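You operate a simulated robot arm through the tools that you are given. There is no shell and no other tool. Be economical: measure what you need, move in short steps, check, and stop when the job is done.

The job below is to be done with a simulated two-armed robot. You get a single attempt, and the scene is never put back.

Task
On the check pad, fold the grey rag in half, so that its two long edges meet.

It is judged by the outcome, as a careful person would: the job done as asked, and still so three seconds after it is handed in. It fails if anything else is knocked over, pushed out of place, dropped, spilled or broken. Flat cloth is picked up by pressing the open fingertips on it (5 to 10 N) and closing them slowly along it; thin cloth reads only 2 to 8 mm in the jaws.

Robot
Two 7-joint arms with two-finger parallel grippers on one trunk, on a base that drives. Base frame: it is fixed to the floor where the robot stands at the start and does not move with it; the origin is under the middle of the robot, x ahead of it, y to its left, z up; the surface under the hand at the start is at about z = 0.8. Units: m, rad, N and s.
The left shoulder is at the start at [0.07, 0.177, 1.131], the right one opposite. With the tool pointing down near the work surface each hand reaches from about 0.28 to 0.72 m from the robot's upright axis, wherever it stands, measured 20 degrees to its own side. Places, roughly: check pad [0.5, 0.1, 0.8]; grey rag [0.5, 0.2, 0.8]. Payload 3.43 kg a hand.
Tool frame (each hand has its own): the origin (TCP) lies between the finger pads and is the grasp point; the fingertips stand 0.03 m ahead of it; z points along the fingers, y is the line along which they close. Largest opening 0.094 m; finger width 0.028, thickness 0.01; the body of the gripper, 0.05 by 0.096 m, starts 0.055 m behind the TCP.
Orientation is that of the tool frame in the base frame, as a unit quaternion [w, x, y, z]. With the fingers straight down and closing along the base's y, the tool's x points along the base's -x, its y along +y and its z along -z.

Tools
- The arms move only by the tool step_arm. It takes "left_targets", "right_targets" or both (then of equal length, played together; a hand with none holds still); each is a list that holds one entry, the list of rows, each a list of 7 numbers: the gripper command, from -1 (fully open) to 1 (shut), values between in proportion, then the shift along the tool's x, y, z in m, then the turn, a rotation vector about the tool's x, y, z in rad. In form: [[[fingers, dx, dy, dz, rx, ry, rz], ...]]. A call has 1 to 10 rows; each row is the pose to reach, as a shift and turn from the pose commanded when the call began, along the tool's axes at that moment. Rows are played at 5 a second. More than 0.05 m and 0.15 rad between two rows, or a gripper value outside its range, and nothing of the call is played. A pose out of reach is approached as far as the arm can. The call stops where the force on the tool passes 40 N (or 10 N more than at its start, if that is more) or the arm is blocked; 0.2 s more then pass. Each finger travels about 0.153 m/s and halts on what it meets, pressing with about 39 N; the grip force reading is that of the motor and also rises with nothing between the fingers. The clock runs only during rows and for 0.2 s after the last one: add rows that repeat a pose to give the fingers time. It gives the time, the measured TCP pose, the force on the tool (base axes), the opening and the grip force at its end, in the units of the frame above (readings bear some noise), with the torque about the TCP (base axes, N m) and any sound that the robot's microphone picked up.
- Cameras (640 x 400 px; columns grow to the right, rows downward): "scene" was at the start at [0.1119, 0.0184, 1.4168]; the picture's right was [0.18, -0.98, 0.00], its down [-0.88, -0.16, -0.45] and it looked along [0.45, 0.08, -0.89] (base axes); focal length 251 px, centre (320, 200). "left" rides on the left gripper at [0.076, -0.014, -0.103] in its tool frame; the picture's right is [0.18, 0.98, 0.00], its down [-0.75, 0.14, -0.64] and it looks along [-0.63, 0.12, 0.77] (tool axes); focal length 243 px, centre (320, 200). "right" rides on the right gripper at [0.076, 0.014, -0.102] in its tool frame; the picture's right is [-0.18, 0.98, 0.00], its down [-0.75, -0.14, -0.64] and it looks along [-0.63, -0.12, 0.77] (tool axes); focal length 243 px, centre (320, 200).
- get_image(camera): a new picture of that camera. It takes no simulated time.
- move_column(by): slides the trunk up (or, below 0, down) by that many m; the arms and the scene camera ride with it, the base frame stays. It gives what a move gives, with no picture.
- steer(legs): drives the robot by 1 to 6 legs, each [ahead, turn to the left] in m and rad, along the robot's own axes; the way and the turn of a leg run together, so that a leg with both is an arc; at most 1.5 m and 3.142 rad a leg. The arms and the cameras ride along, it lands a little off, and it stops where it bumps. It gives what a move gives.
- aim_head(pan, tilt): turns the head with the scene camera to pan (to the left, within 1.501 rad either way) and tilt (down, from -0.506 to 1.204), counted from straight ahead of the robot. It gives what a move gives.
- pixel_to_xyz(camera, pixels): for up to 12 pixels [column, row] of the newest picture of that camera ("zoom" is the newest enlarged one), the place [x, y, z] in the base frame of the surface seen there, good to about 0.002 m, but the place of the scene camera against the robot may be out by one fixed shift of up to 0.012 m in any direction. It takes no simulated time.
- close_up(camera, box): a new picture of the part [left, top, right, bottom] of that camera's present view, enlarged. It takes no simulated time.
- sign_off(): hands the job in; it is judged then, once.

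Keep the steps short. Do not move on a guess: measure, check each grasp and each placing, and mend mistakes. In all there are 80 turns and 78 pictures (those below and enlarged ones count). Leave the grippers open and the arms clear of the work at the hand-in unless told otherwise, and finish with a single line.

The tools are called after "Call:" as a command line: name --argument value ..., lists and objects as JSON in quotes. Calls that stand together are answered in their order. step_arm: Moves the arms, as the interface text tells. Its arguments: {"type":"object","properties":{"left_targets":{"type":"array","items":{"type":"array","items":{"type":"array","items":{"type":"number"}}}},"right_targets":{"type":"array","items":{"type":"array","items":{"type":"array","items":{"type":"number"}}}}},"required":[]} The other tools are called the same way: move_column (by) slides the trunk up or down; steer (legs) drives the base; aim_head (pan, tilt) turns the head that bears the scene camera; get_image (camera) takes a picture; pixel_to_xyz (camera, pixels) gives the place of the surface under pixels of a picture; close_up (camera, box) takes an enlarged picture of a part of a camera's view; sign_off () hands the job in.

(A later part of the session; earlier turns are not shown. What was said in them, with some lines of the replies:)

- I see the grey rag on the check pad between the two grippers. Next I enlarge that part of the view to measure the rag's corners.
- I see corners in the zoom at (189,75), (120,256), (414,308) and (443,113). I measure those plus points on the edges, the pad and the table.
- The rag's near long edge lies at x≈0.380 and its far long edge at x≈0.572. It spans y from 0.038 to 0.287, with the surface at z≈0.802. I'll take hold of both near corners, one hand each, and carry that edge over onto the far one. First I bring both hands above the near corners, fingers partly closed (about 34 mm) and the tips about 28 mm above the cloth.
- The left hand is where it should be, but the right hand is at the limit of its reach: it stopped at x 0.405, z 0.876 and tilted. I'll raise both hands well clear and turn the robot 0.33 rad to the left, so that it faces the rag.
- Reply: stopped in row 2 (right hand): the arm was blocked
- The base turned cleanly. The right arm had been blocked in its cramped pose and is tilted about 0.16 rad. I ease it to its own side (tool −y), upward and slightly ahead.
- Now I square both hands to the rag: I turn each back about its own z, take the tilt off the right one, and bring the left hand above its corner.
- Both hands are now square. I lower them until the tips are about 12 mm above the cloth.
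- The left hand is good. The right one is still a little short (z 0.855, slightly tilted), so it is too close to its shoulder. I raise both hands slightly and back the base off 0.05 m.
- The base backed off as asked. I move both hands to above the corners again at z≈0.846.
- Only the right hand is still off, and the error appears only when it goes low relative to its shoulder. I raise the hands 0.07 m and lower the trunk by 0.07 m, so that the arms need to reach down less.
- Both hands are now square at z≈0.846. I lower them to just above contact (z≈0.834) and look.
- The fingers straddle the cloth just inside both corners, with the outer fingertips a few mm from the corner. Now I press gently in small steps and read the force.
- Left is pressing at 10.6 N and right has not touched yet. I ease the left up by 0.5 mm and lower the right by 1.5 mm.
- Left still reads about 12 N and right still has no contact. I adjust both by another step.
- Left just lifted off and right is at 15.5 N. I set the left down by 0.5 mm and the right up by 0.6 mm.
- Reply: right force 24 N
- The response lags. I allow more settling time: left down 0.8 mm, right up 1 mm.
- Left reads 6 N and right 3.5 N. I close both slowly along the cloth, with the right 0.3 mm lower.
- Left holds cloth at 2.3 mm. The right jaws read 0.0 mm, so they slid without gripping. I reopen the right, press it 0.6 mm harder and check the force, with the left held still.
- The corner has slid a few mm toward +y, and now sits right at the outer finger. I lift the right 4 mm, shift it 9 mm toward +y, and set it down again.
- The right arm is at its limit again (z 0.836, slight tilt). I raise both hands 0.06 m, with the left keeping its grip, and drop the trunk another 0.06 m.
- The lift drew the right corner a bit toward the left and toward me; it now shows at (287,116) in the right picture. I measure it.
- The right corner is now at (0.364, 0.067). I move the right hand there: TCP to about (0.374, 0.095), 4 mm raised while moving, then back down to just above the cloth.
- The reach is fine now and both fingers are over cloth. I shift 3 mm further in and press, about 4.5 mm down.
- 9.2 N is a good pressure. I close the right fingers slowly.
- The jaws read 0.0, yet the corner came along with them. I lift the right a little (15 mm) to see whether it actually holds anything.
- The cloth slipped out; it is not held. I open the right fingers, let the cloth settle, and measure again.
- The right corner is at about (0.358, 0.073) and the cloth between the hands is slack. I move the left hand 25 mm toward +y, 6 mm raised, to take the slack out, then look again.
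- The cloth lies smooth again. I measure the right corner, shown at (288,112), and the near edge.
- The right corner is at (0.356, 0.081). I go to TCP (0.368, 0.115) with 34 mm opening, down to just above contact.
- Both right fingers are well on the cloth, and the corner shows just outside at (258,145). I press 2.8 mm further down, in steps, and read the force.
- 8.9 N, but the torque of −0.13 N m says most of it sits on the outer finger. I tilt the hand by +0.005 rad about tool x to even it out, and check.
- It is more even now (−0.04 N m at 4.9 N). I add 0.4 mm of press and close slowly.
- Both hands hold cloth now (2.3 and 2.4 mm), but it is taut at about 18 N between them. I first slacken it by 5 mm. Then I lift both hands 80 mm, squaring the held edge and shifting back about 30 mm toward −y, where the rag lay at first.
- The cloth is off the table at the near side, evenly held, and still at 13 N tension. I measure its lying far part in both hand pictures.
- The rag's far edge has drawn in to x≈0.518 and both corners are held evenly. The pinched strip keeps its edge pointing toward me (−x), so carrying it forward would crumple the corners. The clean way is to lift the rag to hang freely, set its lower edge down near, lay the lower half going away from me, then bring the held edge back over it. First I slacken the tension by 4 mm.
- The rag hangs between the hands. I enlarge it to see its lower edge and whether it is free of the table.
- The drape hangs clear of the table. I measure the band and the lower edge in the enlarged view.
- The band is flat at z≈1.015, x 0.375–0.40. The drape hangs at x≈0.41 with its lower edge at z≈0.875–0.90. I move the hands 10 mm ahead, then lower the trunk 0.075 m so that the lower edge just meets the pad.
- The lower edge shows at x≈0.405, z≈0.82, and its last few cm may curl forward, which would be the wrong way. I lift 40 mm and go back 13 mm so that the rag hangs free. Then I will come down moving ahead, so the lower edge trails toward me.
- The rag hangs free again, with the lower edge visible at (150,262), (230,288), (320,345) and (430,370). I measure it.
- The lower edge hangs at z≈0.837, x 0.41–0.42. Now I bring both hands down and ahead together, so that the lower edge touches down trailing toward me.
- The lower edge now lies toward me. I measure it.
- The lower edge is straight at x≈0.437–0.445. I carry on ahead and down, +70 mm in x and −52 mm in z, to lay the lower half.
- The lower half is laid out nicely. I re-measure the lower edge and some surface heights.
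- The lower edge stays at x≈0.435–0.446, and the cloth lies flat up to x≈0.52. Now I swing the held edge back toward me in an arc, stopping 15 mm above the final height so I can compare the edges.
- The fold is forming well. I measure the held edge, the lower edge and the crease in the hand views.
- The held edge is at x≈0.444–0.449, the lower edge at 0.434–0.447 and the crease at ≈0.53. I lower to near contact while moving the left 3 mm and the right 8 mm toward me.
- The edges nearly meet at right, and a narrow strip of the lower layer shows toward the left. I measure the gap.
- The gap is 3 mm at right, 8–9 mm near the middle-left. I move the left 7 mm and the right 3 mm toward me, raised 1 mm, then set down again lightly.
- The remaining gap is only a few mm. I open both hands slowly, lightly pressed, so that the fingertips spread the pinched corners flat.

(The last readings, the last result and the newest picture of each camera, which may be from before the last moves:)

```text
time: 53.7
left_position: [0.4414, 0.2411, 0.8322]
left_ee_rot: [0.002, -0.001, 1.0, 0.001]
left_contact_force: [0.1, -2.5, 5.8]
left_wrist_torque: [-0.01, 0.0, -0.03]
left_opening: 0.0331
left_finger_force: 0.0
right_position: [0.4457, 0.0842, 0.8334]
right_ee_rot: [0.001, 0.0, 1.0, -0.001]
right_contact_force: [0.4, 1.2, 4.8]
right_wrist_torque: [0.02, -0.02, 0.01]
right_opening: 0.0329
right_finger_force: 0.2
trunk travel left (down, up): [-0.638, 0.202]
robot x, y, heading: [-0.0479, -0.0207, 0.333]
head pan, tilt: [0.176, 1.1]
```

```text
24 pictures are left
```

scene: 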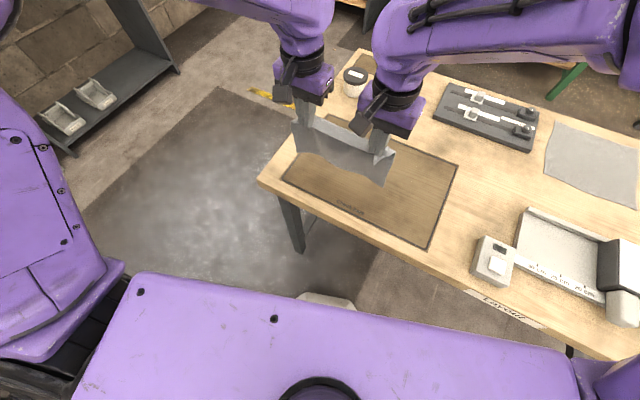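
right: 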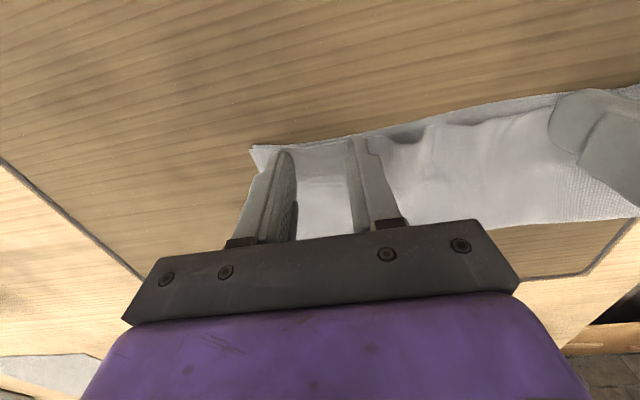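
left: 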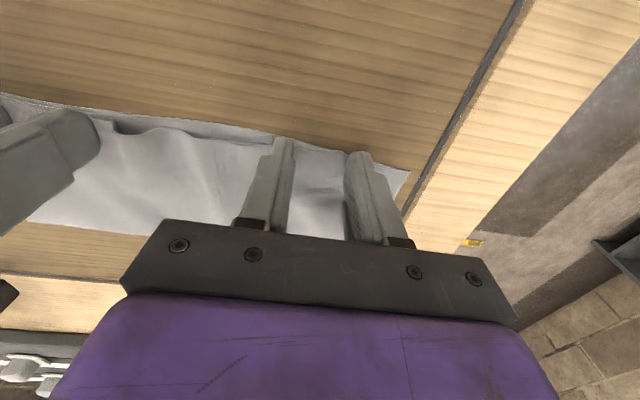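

The corners are spread, but some slack has been pushed into waves in the middle. I raise both hands straight up 60 mm and look at the whole.

Call:
step_arm --left_targets '[[[0.25, 0, 0, -0.003, 0, 0, 0], [0.25, 0, 0, -0.01, 0, 0, 0], [0.25, 0, 0, -0.03, 0, 0, 0], [0.25, 0, 0, -0.06, 0, 0, 0], [0.25, 0, 0, -0.06, 0, 0, 0]]]' --right_targets '[[[0.25, 0, 0, -0.003, 0, 0, 0], [0.25, 0, 0, -0.01, 0, 0, 0], [0.25, 0, 0, -0.03, 0, 0, 0], [0.25, 0, 0, -0.06, 0, 0, 0], [0.25, 0, 0, -0.06, 0, 0, 0]]]'

Call:
get_image --camera "left"

Call:
get_image --camera "right"

Call:
close_up --camera "scene" --box '[270, 80, 430, 180]'

```text
time: 54.9
left_position: [0.4427, 0.2428, 0.8914]
left_ee_rot: [0.0, -0.001, 1.0, 0.0]
left_contact_force: [0.2, 1.1, -0.4]
left_wrist_torque: [0.0, -0.03, 0.0]
left_opening: 0.035
left_finger_force: 0.0
right_position: [0.4486, 0.0861, 0.8919]
right_ee_rot: [0.0, 0.0, 1.0, -0.002]
right_contact_force: [0.0, -0.2, -0.8]
right_wrist_torque: [0.03, 0.0, 0.01]
right_opening: 0.035
right_finger_force: 0.0
trunk travel left (down, up): [-0.638, 0.202]
robot x, y, heading: [-0.0487, -0.0161, 0.333]
head pan, tilt: [0.176, 1.1]
```

```text
23 pictures are left
```

left: 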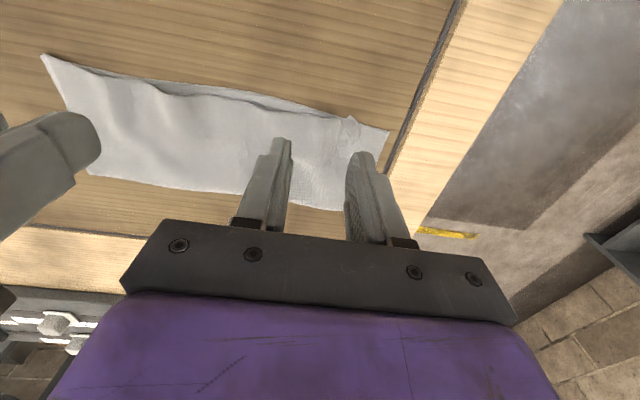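

```text
22 pictures are left
```

right: 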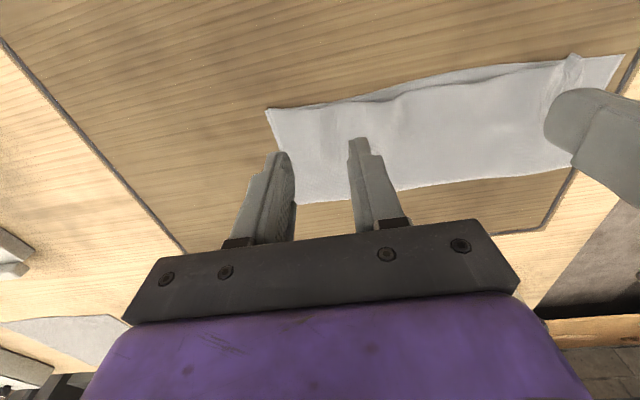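

```text
4.00 times, centred on (350, 130) of scene
```

zoom: 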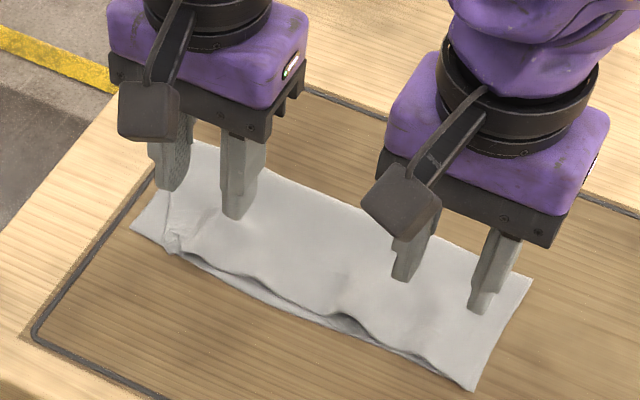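

The fold is good. At right the corners meet; at left the top layer's corner is short, with a small pleat near zoom (170,235) and slack waves along the edge. I move the left hand up and away to see it clearly.

Call:
step_arm --left_targets '[[[0.25, 0.02, 0.01, -0.03, 0, 0, 0], [0.25, 0.04, 0.02, -0.05, 0, 0, 0], [0.25, 0.06, 0.04, -0.05, 0, 0, 0]]]' --right_targets '[[[0.25, 0, -0.03, -0.02, 0, 0, 0], [0.25, 0, -0.06, -0.04, 0, 0, 0], [0.25, 0, -0.09, -0.05, 0, 0, 0]]]'

Call:
get_image --camera "left"

Call:
close_up --camera "scene" --box '[290, 100, 418, 180]'

```text
time: 55.7
left_position: [0.3831, 0.2839, 0.9416]
left_ee_rot: [0.001, -0.001, 1.0, 0.0]
left_contact_force: [0.5, 0.3, 0.2]
left_wrist_torque: [0.0, 0.0, -0.04]
left_opening: 0.0352
left_finger_force: 0.0
right_position: [0.446, -0.0045, 0.9473]
right_ee_rot: [0.0, 0.001, 1.0, -0.002]
right_contact_force: [-0.1, -0.2, 0.2]
right_wrist_torque: [0.02, 0.03, 0.0]
right_opening: 0.0354
right_finger_force: 0.1
trunk travel left (down, up): [-0.638, 0.202]
robot x, y, heading: [-0.0457, -0.0172, 0.327]
head pan, tilt: [0.176, 1.1]
```

```text
20 pictures are left
```

left: 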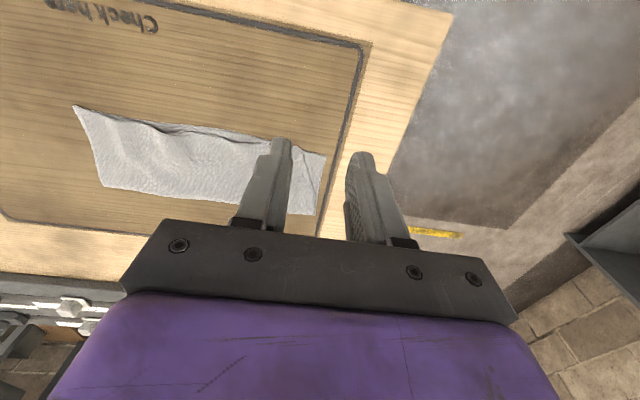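

```text
5.00 times, centred on (354, 140) of scene
```

zoom: 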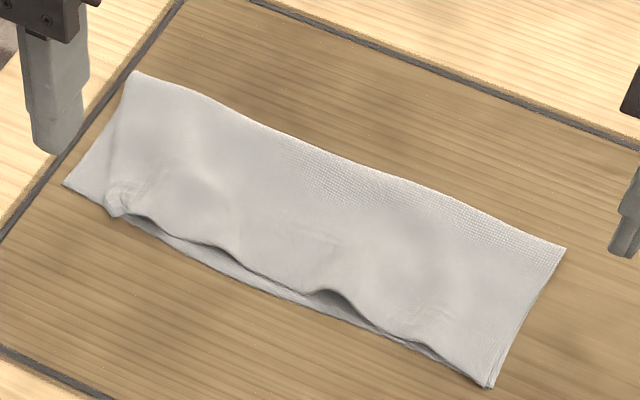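

Clear view now. The top-left corner, near zoom (112,212), lies inside the lower corner at (65,183), with slack along the near edge. I measure.

Call:
pixel_to_xyz --camera "zoom" --pixels '[[67, 182], [110, 212], [108, 190], [120, 140], [135, 74], [155, 225], [235, 255], [230, 268], [325, 295], [320, 302], [420, 343], [490, 384]]'

Call:
close_up --camera "scene" --box '[298, 110, 346, 150]'

```text
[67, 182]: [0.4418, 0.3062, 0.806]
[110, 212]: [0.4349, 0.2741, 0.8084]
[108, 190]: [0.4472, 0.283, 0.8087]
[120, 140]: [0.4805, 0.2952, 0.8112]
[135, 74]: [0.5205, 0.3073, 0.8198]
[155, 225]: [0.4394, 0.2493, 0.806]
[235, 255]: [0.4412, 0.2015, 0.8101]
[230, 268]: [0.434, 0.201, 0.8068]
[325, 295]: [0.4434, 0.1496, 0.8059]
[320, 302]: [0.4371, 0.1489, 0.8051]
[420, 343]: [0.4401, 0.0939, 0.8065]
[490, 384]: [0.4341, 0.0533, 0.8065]
```

```text
10.00 times, centred on (322, 130) of scene
```

zoom: 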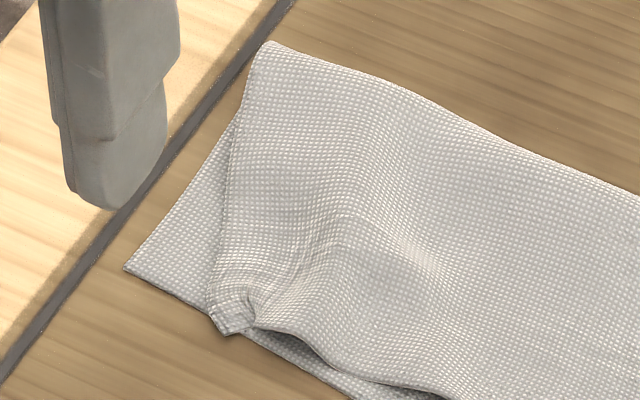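

The corner just keeps a small leftover pleat, and the top layer needs drawing about 20–25 mm toward +y. I close the left fingers and bring them just above the top layer at (0.452, 0.262), to smooth it outward with light pressure.

Call:
step_arm --left_targets '[[[0.6, -0.02, -0.006, 0.01, 0, 0, 0], [1, -0.04, -0.012, 0.03, 0, 0, 0], [1, -0.06, -0.018, 0.055, 0, 0, 0], [1, -0.069, -0.022, 0.085, 0, 0, 0], [1, -0.069, -0.022, 0.103, 0, 0, 0], [1, -0.069, -0.022, 0.106, 0, 0, 0], [1, -0.069, -0.022, 0.1075, 0, 0, 0], [1, -0.069, -0.022, 0.1085, 0, 0, 0], [1, -0.069, -0.022, 0.1085, 0, 0, 0]]]'

```text
time: 57.7
left_position: [0.4506, 0.2604, 0.8337]
left_ee_rot: [0.001, -0.001, 1.0, 0.0]
left_contact_force: [0.4, 0.5, 1.4]
left_wrist_torque: [0.0, -0.02, -0.01]
left_opening: 0.0002
left_finger_force: 32.5
right_position: [0.4487, -0.0039, 0.9446]
right_ee_rot: [0.0, 0.001, 1.0, -0.002]
right_contact_force: [0.2, 0.3, 0.7]
right_wrist_torque: [0.03, -0.03, -0.03]
right_opening: 0.0352
right_finger_force: 0.0
trunk travel left (down, up): [-0.638, 0.202]
robot x, y, heading: [-0.0489, -0.0154, 0.33]
head pan, tilt: [0.176, 1.1]
```

It touches lightly, at about 1–2 N. I drag 25 mm toward +y, pressing 0.5 mm deeper, then lift a little and look.

Call:
step_arm --left_targets '[[[1, 0, 0.001, 0.0004, 0, 0, 0], [1, 0, 0.005, 0.0005, 0, 0, 0], [1, 0, 0.01, 0.0005, 0, 0, 0], [1, 0, 0.015, 0.0005, 0, 0, 0], [1, 0, 0.02, 0.0005, 0, 0, 0], [1, 0, 0.025, 0.0005, 0, 0, 0]]]'

Call:
get_image --camera "left"

Call:
close_up --camera "scene" --box '[290, 100, 418, 180]'

```text
time: 59.1
left_position: [0.4513, 0.2866, 0.8336]
left_ee_rot: [0.0, 0.0, 1.0, 0.001]
left_contact_force: [0.9, 0.0, 1.7]
left_wrist_torque: [-0.04, 0.05, 0.0]
left_opening: 0.0002
left_finger_force: 33.0
right_position: [0.4468, -0.0031, 0.9458]
right_ee_rot: [0.001, 0.001, 1.0, -0.002]
right_contact_force: [0.2, 0.7, -0.3]
right_wrist_torque: [0.01, 0.01, -0.03]
right_opening: 0.0353
right_finger_force: 0.1
trunk travel left (down, up): [-0.638, 0.202]
robot x, y, heading: [-0.0458, -0.0165, 0.336]
head pan, tilt: [0.176, 1.1]
```

```text
17 pictures are left
```

left: 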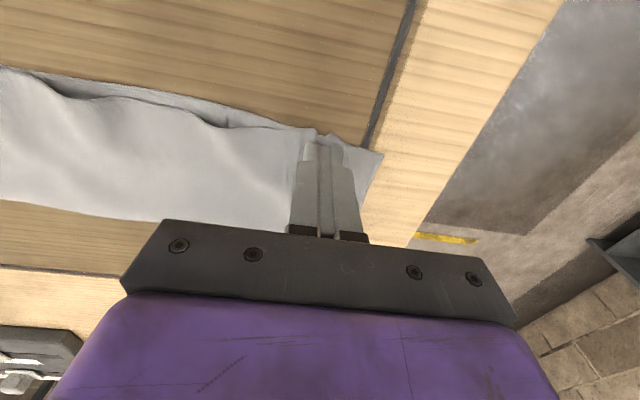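

```text
5.00 times, centred on (354, 140) of scene
```

zoom: 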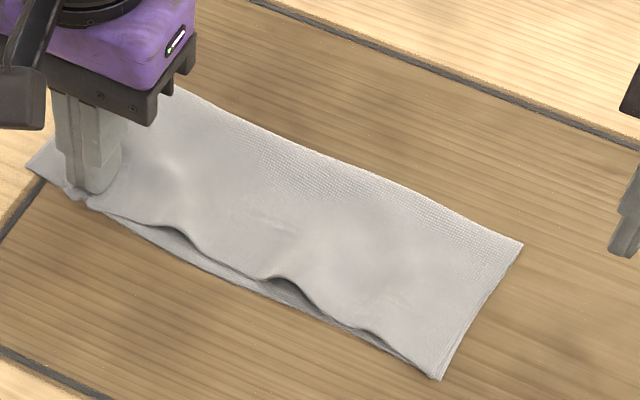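

The light drag moved the whole rag about 25 mm toward +y, since nothing held its other end. So I'll use both hands: the left stays resting on the top-left corner, while the right presses both layers at the right end and pulls them toward −y. That moves the rag back and takes out the top slack. First I measure the right end.

Call:
pixel_to_xyz --camera "zoom" --pixels '[[440, 376], [518, 246], [470, 310], [28, 166], [80, 200], [180, 240], [185, 222]]'

```text
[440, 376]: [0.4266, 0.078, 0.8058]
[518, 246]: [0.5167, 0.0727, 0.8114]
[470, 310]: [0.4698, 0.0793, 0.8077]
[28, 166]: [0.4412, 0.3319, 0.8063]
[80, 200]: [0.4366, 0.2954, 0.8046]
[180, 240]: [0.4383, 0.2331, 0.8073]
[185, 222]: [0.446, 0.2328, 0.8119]
```

The right end is at y≈0.078. I close the right fingers and bring them down onto the right end at (0.455, 0.097), just to contact.

Call:
step_arm --right_targets '[[[0.6, -0.003, 0.035, 0.02, 0, 0, 0], [1, -0.006, 0.07, 0.04, 0, 0, 0], [1, -0.008, 0.1, 0.06, 0, 0, 0], [1, -0.008, 0.1, 0.09, 0, 0, 0], [1, -0.008, 0.1, 0.105, 0, 0, 0], [1, -0.008, 0.1, 0.11, 0, 0, 0], [1, -0.008, 0.1, 0.112, 0, 0, 0], [1, -0.008, 0.1, 0.113, 0, 0, 0], [1, -0.008, 0.1, 0.113, 0, 0, 0]]]'

```text
time: 61.1
left_position: [0.4483, 0.2865, 0.8354]
left_ee_rot: [0.002, 0.0, 1.0, 0.001]
left_contact_force: [0.9, 0.4, 0.5]
left_wrist_torque: [0.03, 0.01, 0.01]
left_opening: 0.0001
left_finger_force: 32.7
right_position: [0.4552, 0.0949, 0.8312]
right_ee_rot: [0.003, 0.002, 1.0, 0.001]
right_contact_force: [6.1, -3.7, 30.0]
right_wrist_torque: [-0.21, 0.09, 0.07]
right_opening: 0.0
right_finger_force: 32.9
trunk travel left (down, up): [-0.638, 0.202]
robot x, y, heading: [-0.0457, -0.0158, 0.334]
head pan, tilt: [0.176, 1.1]
```

The right presses 30 N, too much, and the left barely touches. I ease the right up 1.5 mm and lower the left 0.6 mm.

Call:
step_arm --left_targets '[[[1, 0, 0, 0.0003, 0, 0, 0], [1, 0, 0, 0.0006, 0, 0, 0], [1, 0, 0, 0.0006, 0, 0, 0], [1, 0, 0, 0.0006, 0, 0, 0]]]' --right_targets '[[[1, 0, 0, -0.0008, 0, 0, 0], [1, 0, 0, -0.0015, 0, 0, 0], [1, 0, 0, -0.0015, 0, 0, 0], [1, 0, 0, -0.0015, 0, 0, 0]]]'

```text
time: 62.1
left_position: [0.4502, 0.2857, 0.8335]
left_ee_rot: [0.001, 0.0, 1.0, 0.0]
left_contact_force: [-0.7, 0.9, 0.7]
left_wrist_torque: [0.01, -0.01, -0.01]
left_opening: 0.0002
left_finger_force: 33.3
right_position: [0.4536, 0.0956, 0.8323]
right_ee_rot: [0.001, 0.001, 1.0, -0.001]
right_contact_force: [5.6, 1.8, 22.7]
right_wrist_torque: [-0.02, -0.01, -0.06]
right_opening: 0.0001
right_finger_force: 32.7
trunk travel left (down, up): [-0.638, 0.202]
robot x, y, heading: [-0.049, -0.0183, 0.336]
head pan, tilt: [0.176, 1.1]
```

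I ease the right up another 0.8 mm and the left down 0.8 mm, then pull the right end slowly 22 mm toward −y.

Call:
step_arm --left_targets '[[[1, 0, 0, 0.0008, 0, 0, 0], [1, 0, 0, 0.0008, 0, 0, 0], [1, 0, 0, 0.0008, 0, 0, 0], [1, 0, 0, 0.0008, 0, 0, 0], [1, 0, 0, 0.0008, 0, 0, 0], [1, 0, 0, 0.0008, 0, 0, 0], [1, 0, 0, 0.0008, 0, 0, 0], [1, 0, 0, 0.0008, 0, 0, 0]]]' --right_targets '[[[1, 0, 0, -0.0008, 0, 0, 0], [1, 0, 0, -0.0008, 0, 0, 0], [1, 0, -0.004, -0.0008, 0, 0, 0], [1, 0, -0.008, -0.0008, 0, 0, 0], [1, 0, -0.012, -0.0008, 0, 0, 0], [1, 0, -0.016, -0.0008, 0, 0, 0], [1, 0, -0.02, -0.0008, 0, 0, 0], [1, 0, -0.022, -0.0008, 0, 0, 0]]]'

Call:
close_up --camera "scene" --box '[290, 100, 418, 180]'

```text
time: 63.9
left_position: [0.4505, 0.2862, 0.8338]
left_ee_rot: [0.001, 0.0, 1.0, 0.001]
left_contact_force: [0.4, -2.2, 8.3]
left_wrist_torque: [-0.09, 0.03, 0.01]
left_opening: 0.0
left_finger_force: 32.9
right_position: [0.4531, 0.0732, 0.8321]
right_ee_rot: [0.001, 0.001, 1.0, -0.001]
right_contact_force: [-1.4, 6.9, 15.2]
right_wrist_torque: [0.16, 0.09, -0.02]
right_opening: 0.0
right_finger_force: 32.6
trunk travel left (down, up): [-0.638, 0.202]
robot x, y, heading: [-0.0456, -0.0181, 0.33]
head pan, tilt: [0.176, 1.1]
```

```text
5.00 times, centred on (354, 140) of scene
```

zoom: 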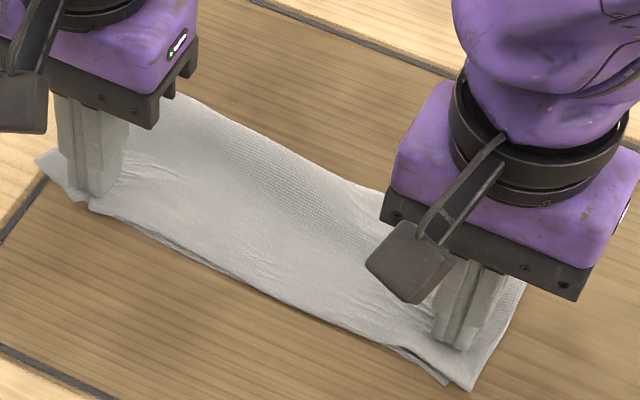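

The slack is out and the edges nearly meet. I lift the left hand and, with the right still pressing, draw the whole rag 25 mm back toward −y onto the pad, then lift the right.

Call:
step_arm --left_targets '[[[1, 0, 0, -0.004, 0, 0, 0], [1, 0, 0.005, -0.03, 0, 0, 0], [1, 0.02, 0.01, -0.07, 0, 0, 0], [1, 0.04, 0.02, -0.1, 0, 0, 0], [1, 0.06, 0.03, -0.11, 0, 0, 0], [1, 0.06, 0.03, -0.11, 0, 0, 0], [1, 0.06, 0.03, -0.11, 0, 0, 0], [1, 0.06, 0.03, -0.11, 0, 0, 0], [1, 0.06, 0.03, -0.11, 0, 0, 0]]]' --right_targets '[[[1, 0, 0, 0, 0, 0, 0], [1, 0, 0, 0, 0, 0, 0], [1, 0, -0.005, 0, 0, 0, 0], [1, 0, -0.01, 0, 0, 0, 0], [1, 0, -0.015, 0, 0, 0, 0], [1, 0, -0.02, 0, 0, 0, 0], [1, 0, -0.025, 0, 0, 0, 0], [1, 0, -0.025, -0.004, 0, 0, 0], [1, 0, -0.025, -0.03, 0, 0, 0]]]'

Call:
step_arm --right_targets '[[[1, 0, -0.03, -0.03, 0, 0, 0], [1, 0, -0.06, -0.06, 0, 0, 0], [1, 0, -0.08, -0.08, 0, 0, 0]]]'

Call:
close_up --camera "scene" --box '[290, 100, 418, 180]'

```text
time: 65.9
left_position: [0.3891, 0.3165, 0.9415]
left_ee_rot: [0.0, -0.001, 1.0, 0.0]
left_contact_force: [0.0, -0.3, 0.0]
left_wrist_torque: [-0.03, -0.01, -0.02]
left_opening: 0.0
left_finger_force: 32.8
right_position: [0.4536, 0.0489, 0.8618]
right_ee_rot: [0.001, 0.001, 1.0, -0.002]
right_contact_force: [-0.7, 0.0, 0.4]
right_wrist_torque: [-0.01, -0.02, -0.01]
right_opening: 0.0
right_finger_force: 33.7
trunk travel left (down, up): [-0.638, 0.202]
robot x, y, heading: [-0.0462, -0.0141, 0.333]
head pan, tilt: [0.176, 1.1]
```

```text
time: 66.7
left_position: [0.3906, 0.3168, 0.9419]
left_ee_rot: [0.001, 0.0, 1.0, 0.0]
left_contact_force: [0.7, 0.0, 0.0]
left_wrist_torque: [-0.01, -0.01, 0.01]
left_opening: 0.0
left_finger_force: 33.1
right_position: [0.4554, -0.0324, 0.9415]
right_ee_rot: [0.0, 0.0, 1.0, -0.001]
right_contact_force: [1.1, -0.5, 0.0]
right_wrist_torque: [0.01, 0.01, 0.02]
right_opening: 0.0
right_finger_force: 32.7
trunk travel left (down, up): [-0.638, 0.202]
robot x, y, heading: [-0.0489, -0.0122, 0.334]
head pan, tilt: [0.176, 1.1]
```

```text
5.00 times, centred on (354, 140) of scene
```

zoom: 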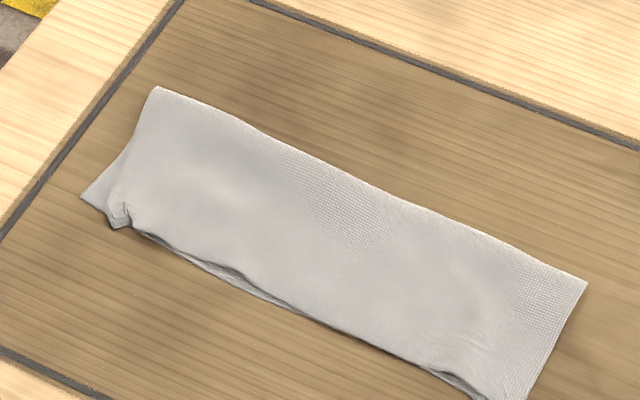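

The rag is back on the pad and the edges run together. I look closely at both ends.

Call:
close_up --camera "scene" --box '[302, 112, 350, 152]'

Call:
pixel_to_xyz --camera "zoom" --pixels '[[45, 285], [160, 380], [240, 305], [200, 240], [255, 300]]'

Call:
close_up --camera "scene" --box '[340, 130, 420, 190]'

```text
10.00 times, centred on (326, 132) of scene
```

zoom: 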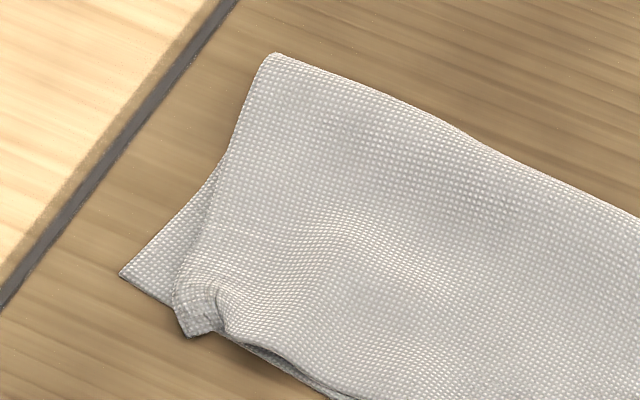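

```text
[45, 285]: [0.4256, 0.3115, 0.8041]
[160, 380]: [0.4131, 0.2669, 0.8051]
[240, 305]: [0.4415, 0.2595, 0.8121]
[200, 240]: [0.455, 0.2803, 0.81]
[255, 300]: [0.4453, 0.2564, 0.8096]
```

```text
6.67 times, centred on (380, 160) of scene
```

zoom: 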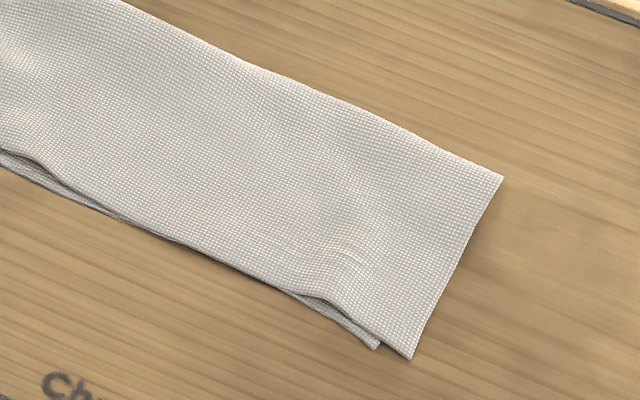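

Both long edges meet along nearly the whole length. The only flaw is the leftover pleat at the top-left corner, which leaves that corner about 15 mm short. I measure it precisely, to spread it open with the left fingers.

Call:
close_up --camera "scene" --box '[302, 112, 350, 152]'

Call:
pixel_to_xyz --camera "zoom" --pixels '[[123, 273], [190, 333], [178, 295], [200, 295], [220, 310], [245, 335], [222, 270], [205, 220], [300, 370]]'

```text
10.00 times, centred on (326, 132) of scene
```

zoom: 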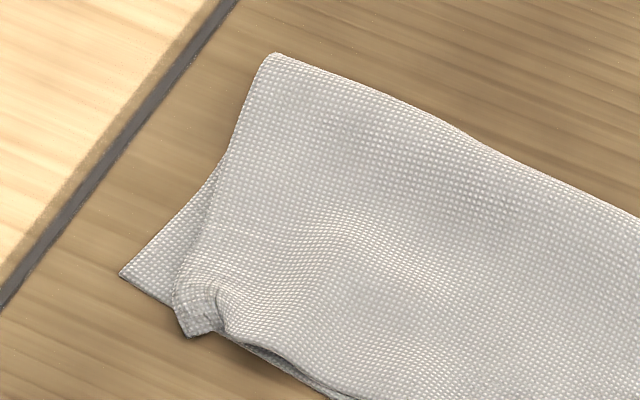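

```text
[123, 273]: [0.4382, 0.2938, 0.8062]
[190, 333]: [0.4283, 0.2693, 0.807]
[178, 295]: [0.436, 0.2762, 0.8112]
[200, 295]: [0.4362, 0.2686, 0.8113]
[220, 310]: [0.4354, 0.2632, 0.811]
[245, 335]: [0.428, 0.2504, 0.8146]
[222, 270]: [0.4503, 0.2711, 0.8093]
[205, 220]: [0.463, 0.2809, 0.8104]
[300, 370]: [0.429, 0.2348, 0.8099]
```

The pleat's ridge is at y≈0.265 and the outer piece runs from 0.266 to 0.277. I bring the closed left fingers above it with their split at y=0.264, down to light contact.

Call:
step_arm --left_targets '[[[1, -0.018, -0.018, 0.02, 0, 0, 0], [1, -0.036, -0.036, 0.04, 0, 0, 0], [1, -0.0525, -0.0528, 0.065, 0, 0, 0], [1, -0.0525, -0.0528, 0.09, 0, 0, 0], [1, -0.0525, -0.0528, 0.103, 0, 0, 0], [1, -0.0525, -0.0528, 0.106, 0, 0, 0], [1, -0.0525, -0.0528, 0.108, 0, 0, 0], [1, -0.0525, -0.0528, 0.109, 0, 0, 0], [1, -0.0525, -0.0528, 0.109, 0, 0, 0]]]'

Call:
close_up --camera "left" --box '[220, 60, 420, 185]'

```text
time: 68.7
left_position: [0.4428, 0.2644, 0.8332]
left_ee_rot: [0.001, 0.0, 1.0, -0.001]
left_contact_force: [0.3, -0.4, 1.3]
left_wrist_torque: [0.01, 0.0, -0.02]
left_opening: 0.0002
left_finger_force: 33.2
right_position: [0.4553, -0.0306, 0.9406]
right_ee_rot: [0.001, 0.001, 1.0, -0.002]
right_contact_force: [-0.8, 0.6, -0.3]
right_wrist_torque: [-0.01, 0.0, -0.02]
right_opening: 0.0001
right_finger_force: 32.3
trunk travel left (down, up): [-0.638, 0.202]
robot x, y, heading: [-0.0477, -0.0189, 0.332]
head pan, tilt: [0.176, 1.1]
```

```text
3.20 times, centred on (320, 122) of left
```

zoom: 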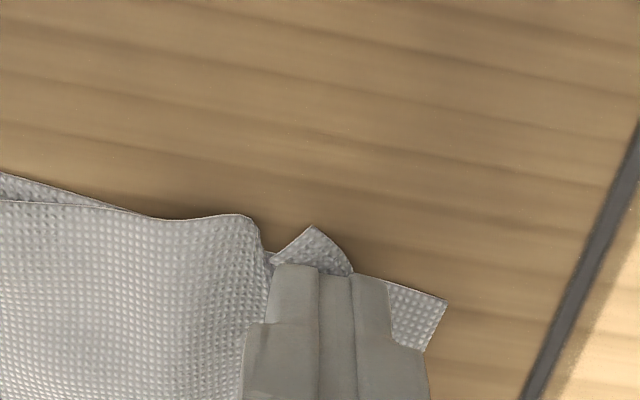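

In this view both fingers stand on the outer corner piece, and the pleat's fold lies just inside them, at zoom (245,215). So a small outward drag will open it, if the rest is pinned. I bring the closed right fingers down to pin both layers at y≈0.13.

Call:
step_arm --right_targets '[[[1, 0, 0.04, 0, 0, 0, 0], [1, 0, 0.08, 0.02, 0, 0, 0], [1, 0, 0.12, 0.04, 0, 0, 0], [1, 0, 0.16, 0.06, 0, 0, 0], [1, 0, 0.16, 0.09, 0, 0, 0], [1, 0, 0.16, 0.103, 0, 0, 0], [1, 0, 0.16, 0.1065, 0, 0, 0], [1, 0, 0.16, 0.108, 0, 0, 0], [1, 0, 0.16, 0.1085, 0, 0, 0], [1, 0, 0.16, 0.1085, 0, 0, 0]]]'

```text
time: 70.9
left_position: [0.4441, 0.2642, 0.8336]
left_ee_rot: [0.001, -0.001, 1.0, 0.0]
left_contact_force: [0.6, 0.3, 2.3]
left_wrist_torque: [0.0, 0.01, -0.03]
left_opening: 0.0
left_finger_force: 32.8
right_position: [0.4602, 0.1244, 0.8328]
right_ee_rot: [-0.004, 0.012, 1.0, 0.006]
right_contact_force: [-0.2, -0.1, 0.4]
right_wrist_torque: [0.02, 0.02, 0.03]
right_opening: 0.0
right_finger_force: 32.9
trunk travel left (down, up): [-0.638, 0.202]
robot x, y, heading: [-0.0459, -0.0161, 0.332]
head pan, tilt: [0.176, 1.1]
```

The right is near its reach limit and not pressing yet. I move it 12 mm back toward −y and press down a little.

Call:
step_arm --right_targets '[[[1, 0, -0.012, -0.001, 0, 0, 0], [1, 0, -0.018, 0, 0, 0, 0], [1, 0, -0.018, 0.0008, 0, 0, 0], [1, 0, -0.018, 0.0012, 0, 0, 0], [1, 0, -0.018, 0.0012, 0, 0, 0]]]'

```text
time: 72.1
left_position: [0.4428, 0.2654, 0.8339]
left_ee_rot: [0.0, 0.0, 1.0, -0.001]
left_contact_force: [0.6, -0.2, -0.7]
left_wrist_torque: [0.01, -0.04, 0.0]
left_opening: 0.0
left_finger_force: 33.1
right_position: [0.4555, 0.1095, 0.8323]
right_ee_rot: [-0.001, 0.005, 1.0, 0.003]
right_contact_force: [1.6, 1.5, 8.6]
right_wrist_torque: [0.01, -0.04, -0.01]
right_opening: 0.0
right_finger_force: 32.9
trunk travel left (down, up): [-0.638, 0.202]
robot x, y, heading: [-0.0477, -0.0151, 0.33]
head pan, tilt: [0.176, 1.1]
```

The right pins with 8.6 N. Now I press the left 0.5 mm down and drag it 14 mm toward +y.

Call:
step_arm --left_targets '[[[1, 0, 0, 0.0005, 0, 0, 0], [1, 0, 0.003, 0.0006, 0, 0, 0], [1, 0, 0.006, 0.0006, 0, 0, 0], [1, 0, 0.009, 0.0006, 0, 0, 0], [1, 0, 0.012, 0.0006, 0, 0, 0], [1, 0, 0.014, 0.0006, 0, 0, 0]]]'

Call:
get_image --camera "left"

```text
time: 73.5
left_position: [0.4428, 0.2789, 0.832]
left_ee_rot: [0.0, -0.001, 1.0, 0.0]
left_contact_force: [0.0, 0.2, 1.0]
left_wrist_torque: [0.01, 0.02, 0.01]
left_opening: 0.0
left_finger_force: 32.6
right_position: [0.456, 0.1102, 0.8319]
right_ee_rot: [0.0, 0.004, 1.0, 0.002]
right_contact_force: [-0.1, 0.2, 0.4]
right_wrist_torque: [-0.02, 0.02, 0.02]
right_opening: 0.0001
right_finger_force: 33.1
trunk travel left (down, up): [-0.638, 0.202]
robot x, y, heading: [-0.0497, -0.0128, 0.337]
head pan, tilt: [0.176, 1.1]
```

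```text
9 pictures are left
```

left: 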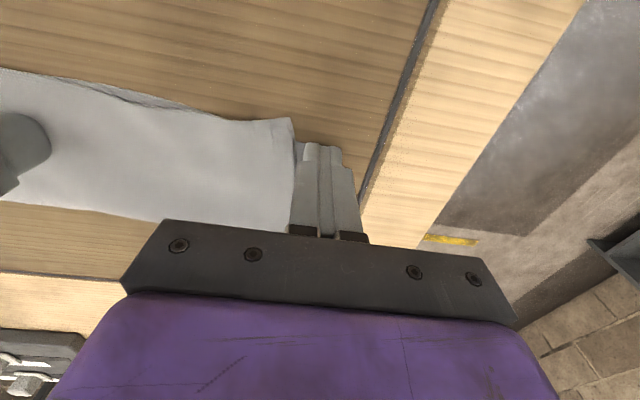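

The pleat has opened: the corner is now flat near (290,120). I lift both hands straight up, then away, and look.

Call:
step_arm --left_targets '[[[1, 0, 0, -0.005, 0, 0, 0], [1, 0, 0, -0.03, 0, 0, 0], [0.5, 0.02, 0.015, -0.07, 0, 0, 0], [0, 0.04, 0.03, -0.11, 0, 0, 0], [-0.5, 0.06, 0.04, -0.12, 0, 0, 0]]]' --right_targets '[[[1, 0, 0, -0.005, 0, 0, 0], [1, 0, 0, -0.03, 0, 0, 0], [0.5, 0, -0.04, -0.06, 0, 0, 0], [0, 0, -0.08, -0.09, 0, 0, 0], [-0.5, 0, -0.12, -0.11, 0, 0, 0]]]'

Call:
close_up --camera "scene" --box '[290, 105, 426, 190]'

```text
time: 74.7
left_position: [0.3804, 0.3155, 0.9542]
left_ee_rot: [0.002, -0.001, 1.0, 0.001]
left_contact_force: [0.9, 0.0, 0.4]
left_wrist_torque: [0.05, -0.03, 0.02]
left_opening: 0.0704
left_finger_force: 0.1
right_position: [0.4509, -0.0104, 0.9419]
right_ee_rot: [0.001, 0.002, 1.0, -0.001]
right_contact_force: [-0.3, -0.5, -0.3]
right_wrist_torque: [0.01, 0.02, 0.02]
right_opening: 0.0703
right_finger_force: 0.0
trunk travel left (down, up): [-0.638, 0.202]
robot x, y, heading: [-0.0444, -0.0175, 0.327]
head pan, tilt: [0.176, 1.1]
```

```text
4.71 times, centred on (358, 148) of scene
```

zoom: 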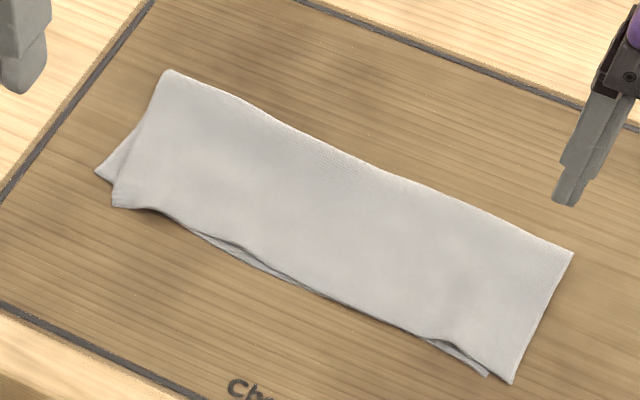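

The rag lies flat and folded, with no pleat left. I measure the corner mismatches.

Call:
pixel_to_xyz --camera "zoom" --pixels '[[98, 171], [117, 203], [160, 210], [250, 250], [245, 260], [350, 303], [512, 380], [484, 374], [170, 72], [570, 253]]'

Call:
get_image --camera "scene"

```text
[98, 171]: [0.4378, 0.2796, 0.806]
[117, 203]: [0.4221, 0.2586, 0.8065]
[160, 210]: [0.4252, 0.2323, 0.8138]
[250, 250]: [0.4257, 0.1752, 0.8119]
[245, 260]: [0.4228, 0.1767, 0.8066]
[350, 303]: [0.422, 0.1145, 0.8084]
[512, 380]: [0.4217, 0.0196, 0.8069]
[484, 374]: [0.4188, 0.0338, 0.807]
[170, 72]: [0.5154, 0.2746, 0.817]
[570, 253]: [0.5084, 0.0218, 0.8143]
```

```text
7 pictures are left
```

scene: 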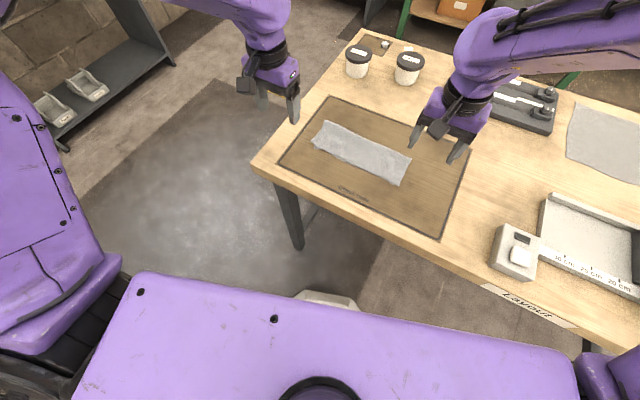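

The long edges run together within a few mm, but the top layer sits about 14 mm (right) to 20 mm (left) too far toward −y. I mend this in two strokes. First, the closed right fingers go onto the overhanging top layer at the right end, to push it back 13 mm. I bring them down at TCP (0.441, 0.017).

Call:
step_arm --right_targets '[[[0.3, 0.005, 0.01, 0.02, 0, 0, 0], [1, 0.01, 0.02, 0.05, 0, 0, 0], [1, 0.01, 0.0274, 0.08, 0, 0, 0], [1, 0.01, 0.0274, 0.1, 0, 0, 0], [1, 0.01, 0.0274, 0.107, 0, 0, 0], [1, 0.01, 0.0274, 0.1085, 0, 0, 0], [1, 0.01, 0.0274, 0.1095, 0, 0, 0], [1, 0.01, 0.0274, 0.1095, 0, 0, 0]]]'

Call:
get_image --camera "right"

```text
time: 76.5
left_position: [0.3812, 0.3165, 0.9523]
left_ee_rot: [0.001, -0.001, 1.0, 0.0]
left_contact_force: [0.6, -0.2, 0.0]
left_wrist_torque: [0.01, -0.03, 0.01]
left_opening: 0.0705
left_finger_force: 0.1
right_position: [0.443, 0.0188, 0.8319]
right_ee_rot: [0.001, 0.0, 1.0, -0.001]
right_contact_force: [1.4, 0.0, 6.5]
right_wrist_torque: [0.09, -0.03, -0.04]
right_opening: 0.0
right_finger_force: 32.9
trunk travel left (down, up): [-0.638, 0.202]
robot x, y, heading: [-0.0455, -0.0147, 0.334]
head pan, tilt: [0.176, 1.1]
```

```text
6 pictures are left
```

right: 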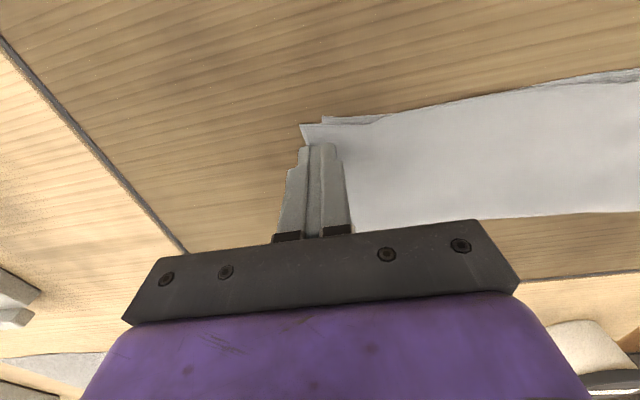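

The overhang spans columns 302–322, but the inner finger stands on both layers. I lift, shift 8 mm toward −y, set down again and push +y by 13 mm.

Call:
step_arm --right_targets '[[[1, 0, 0, -0.005, 0, 0, 0], [1, 0, -0.009, -0.005, 0, 0, 0], [1, 0, -0.009, -0.001, 0, 0, 0], [1, 0, -0.009, 0.001, 0, 0, 0], [1, 0, -0.009, 0.001, 0, 0, 0], [1, 0, -0.005, 0.001, 0, 0, 0], [1, 0, -0.001, 0.001, 0, 0, 0], [1, 0, 0.003, 0.001, 0, 0, 0], [1, 0, 0.005, 0.001, 0, 0, 0]]]'

Call:
get_image --camera "right"

```text
time: 78.5
left_position: [0.3804, 0.3161, 0.9533]
left_ee_rot: [0.001, -0.001, 1.0, 0.0]
left_contact_force: [-0.7, -0.5, 0.3]
left_wrist_torque: [0.0, 0.03, -0.02]
left_opening: 0.0707
left_finger_force: 0.1
right_position: [0.4436, 0.023, 0.8323]
right_ee_rot: [0.0, 0.0, 1.0, 0.0]
right_contact_force: [0.5, -1.8, 10.7]
right_wrist_torque: [0.02, -0.03, -0.04]
right_opening: 0.0
right_finger_force: 32.7
trunk travel left (down, up): [-0.638, 0.202]
robot x, y, heading: [-0.0456, -0.0176, 0.33]
head pan, tilt: [0.176, 1.1]
```

```text
5 pictures are left
```

right: 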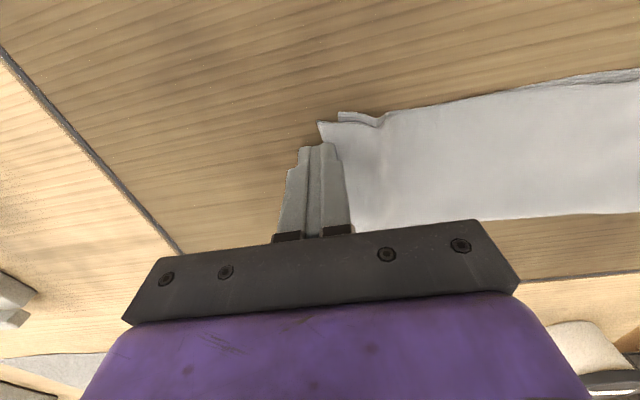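

The lower layer came along, so the offset did not change, and a small buckle formed at (375,120). I won't push further that way. I draw the right end back 13 mm to flatten the buckle, then lift clear and check.

Call:
step_arm --right_targets '[[[1, 0, -0.004, 0, 0, 0, 0], [1, 0, -0.008, 0, 0, 0, 0], [1, 0, -0.013, 0, 0, 0, 0], [1, 0, -0.013, -0.005, 0, 0, 0], [1, 0, -0.013, -0.04, 0, 0, 0], [0.5, 0, -0.04, -0.08, 0, 0, 0], [0, 0, -0.07, -0.11, 0, 0, 0], [-0.5, 0, -0.1, -0.11, 0, 0, 0]]]'

Call:
close_up --camera "scene" --box '[290, 105, 426, 190]'

```text
time: 80.3
left_position: [0.382, 0.3166, 0.9521]
left_ee_rot: [0.002, -0.001, 1.0, 0.001]
left_contact_force: [0.9, 0.9, -0.3]
left_wrist_torque: [0.03, -0.02, 0.03]
left_opening: 0.0704
left_finger_force: 0.1
right_position: [0.4441, -0.0772, 0.9423]
right_ee_rot: [0.0, 0.001, 1.0, -0.001]
right_contact_force: [-0.3, -0.5, 0.2]
right_wrist_torque: [0.04, 0.0, -0.02]
right_opening: 0.0703
right_finger_force: 0.1
trunk travel left (down, up): [-0.638, 0.202]
robot x, y, heading: [-0.049, -0.0178, 0.333]
head pan, tilt: [0.176, 1.1]
```

```text
4.71 times, centred on (358, 148) of scene
```

zoom: 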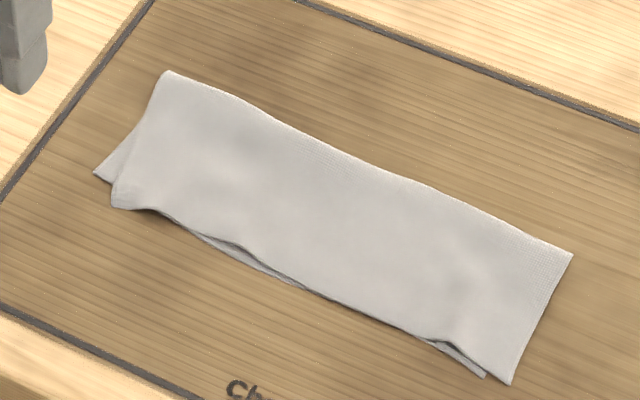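

It is flat as before. The rag is folded in half on the pad, with the long edges together and nothing else disturbed. I open both grippers fully and raise the arms clear.

Call:
step_arm --left_targets '[[[-1, 0.01, 0.01, -0.02, 0, 0, 0], [-1, 0.02, 0.02, -0.04, 0, 0, 0], [-1, 0.02, 0.02, -0.04, 0, 0, 0]]]' --right_targets '[[[-1, 0, -0.01, -0.02, 0, 0, 0], [-1, 0, -0.02, -0.04, 0, 0, 0], [-1, 0, -0.02, -0.04, 0, 0, 0]]]'

Call:
sign_off

```text
time: 81.1
left_position: [0.365, 0.3361, 0.9918]
left_ee_rot: [0.0, -0.001, 1.0, 0.0]
left_contact_force: [0.9, 0.6, 0.0]
left_wrist_torque: [0.01, 0.03, -0.01]
left_opening: 0.0942
left_finger_force: 0.1
right_position: [0.447, -0.0948, 0.9813]
right_ee_rot: [0.001, 0.001, 1.0, -0.002]
right_contact_force: [0.4, -0.3, 0.0]
right_wrist_torque: [-0.01, 0.02, 0.0]
right_opening: 0.0938
right_finger_force: 0.1
trunk travel left (down, up): [-0.638, 0.202]
robot x, y, heading: [-0.0494, -0.0167, 0.332]
head pan, tilt: [0.176, 1.1]
```

```text
The job is handed in.
```

The grey rag is folded in half on the check pad with its long edges within a few mm of each other along most of their length, but the top layer sits about 1.5–2 cm off lengthwise (corners about 26 mm apart at the left, 14 mm at the right), and one try to correct that did not work.
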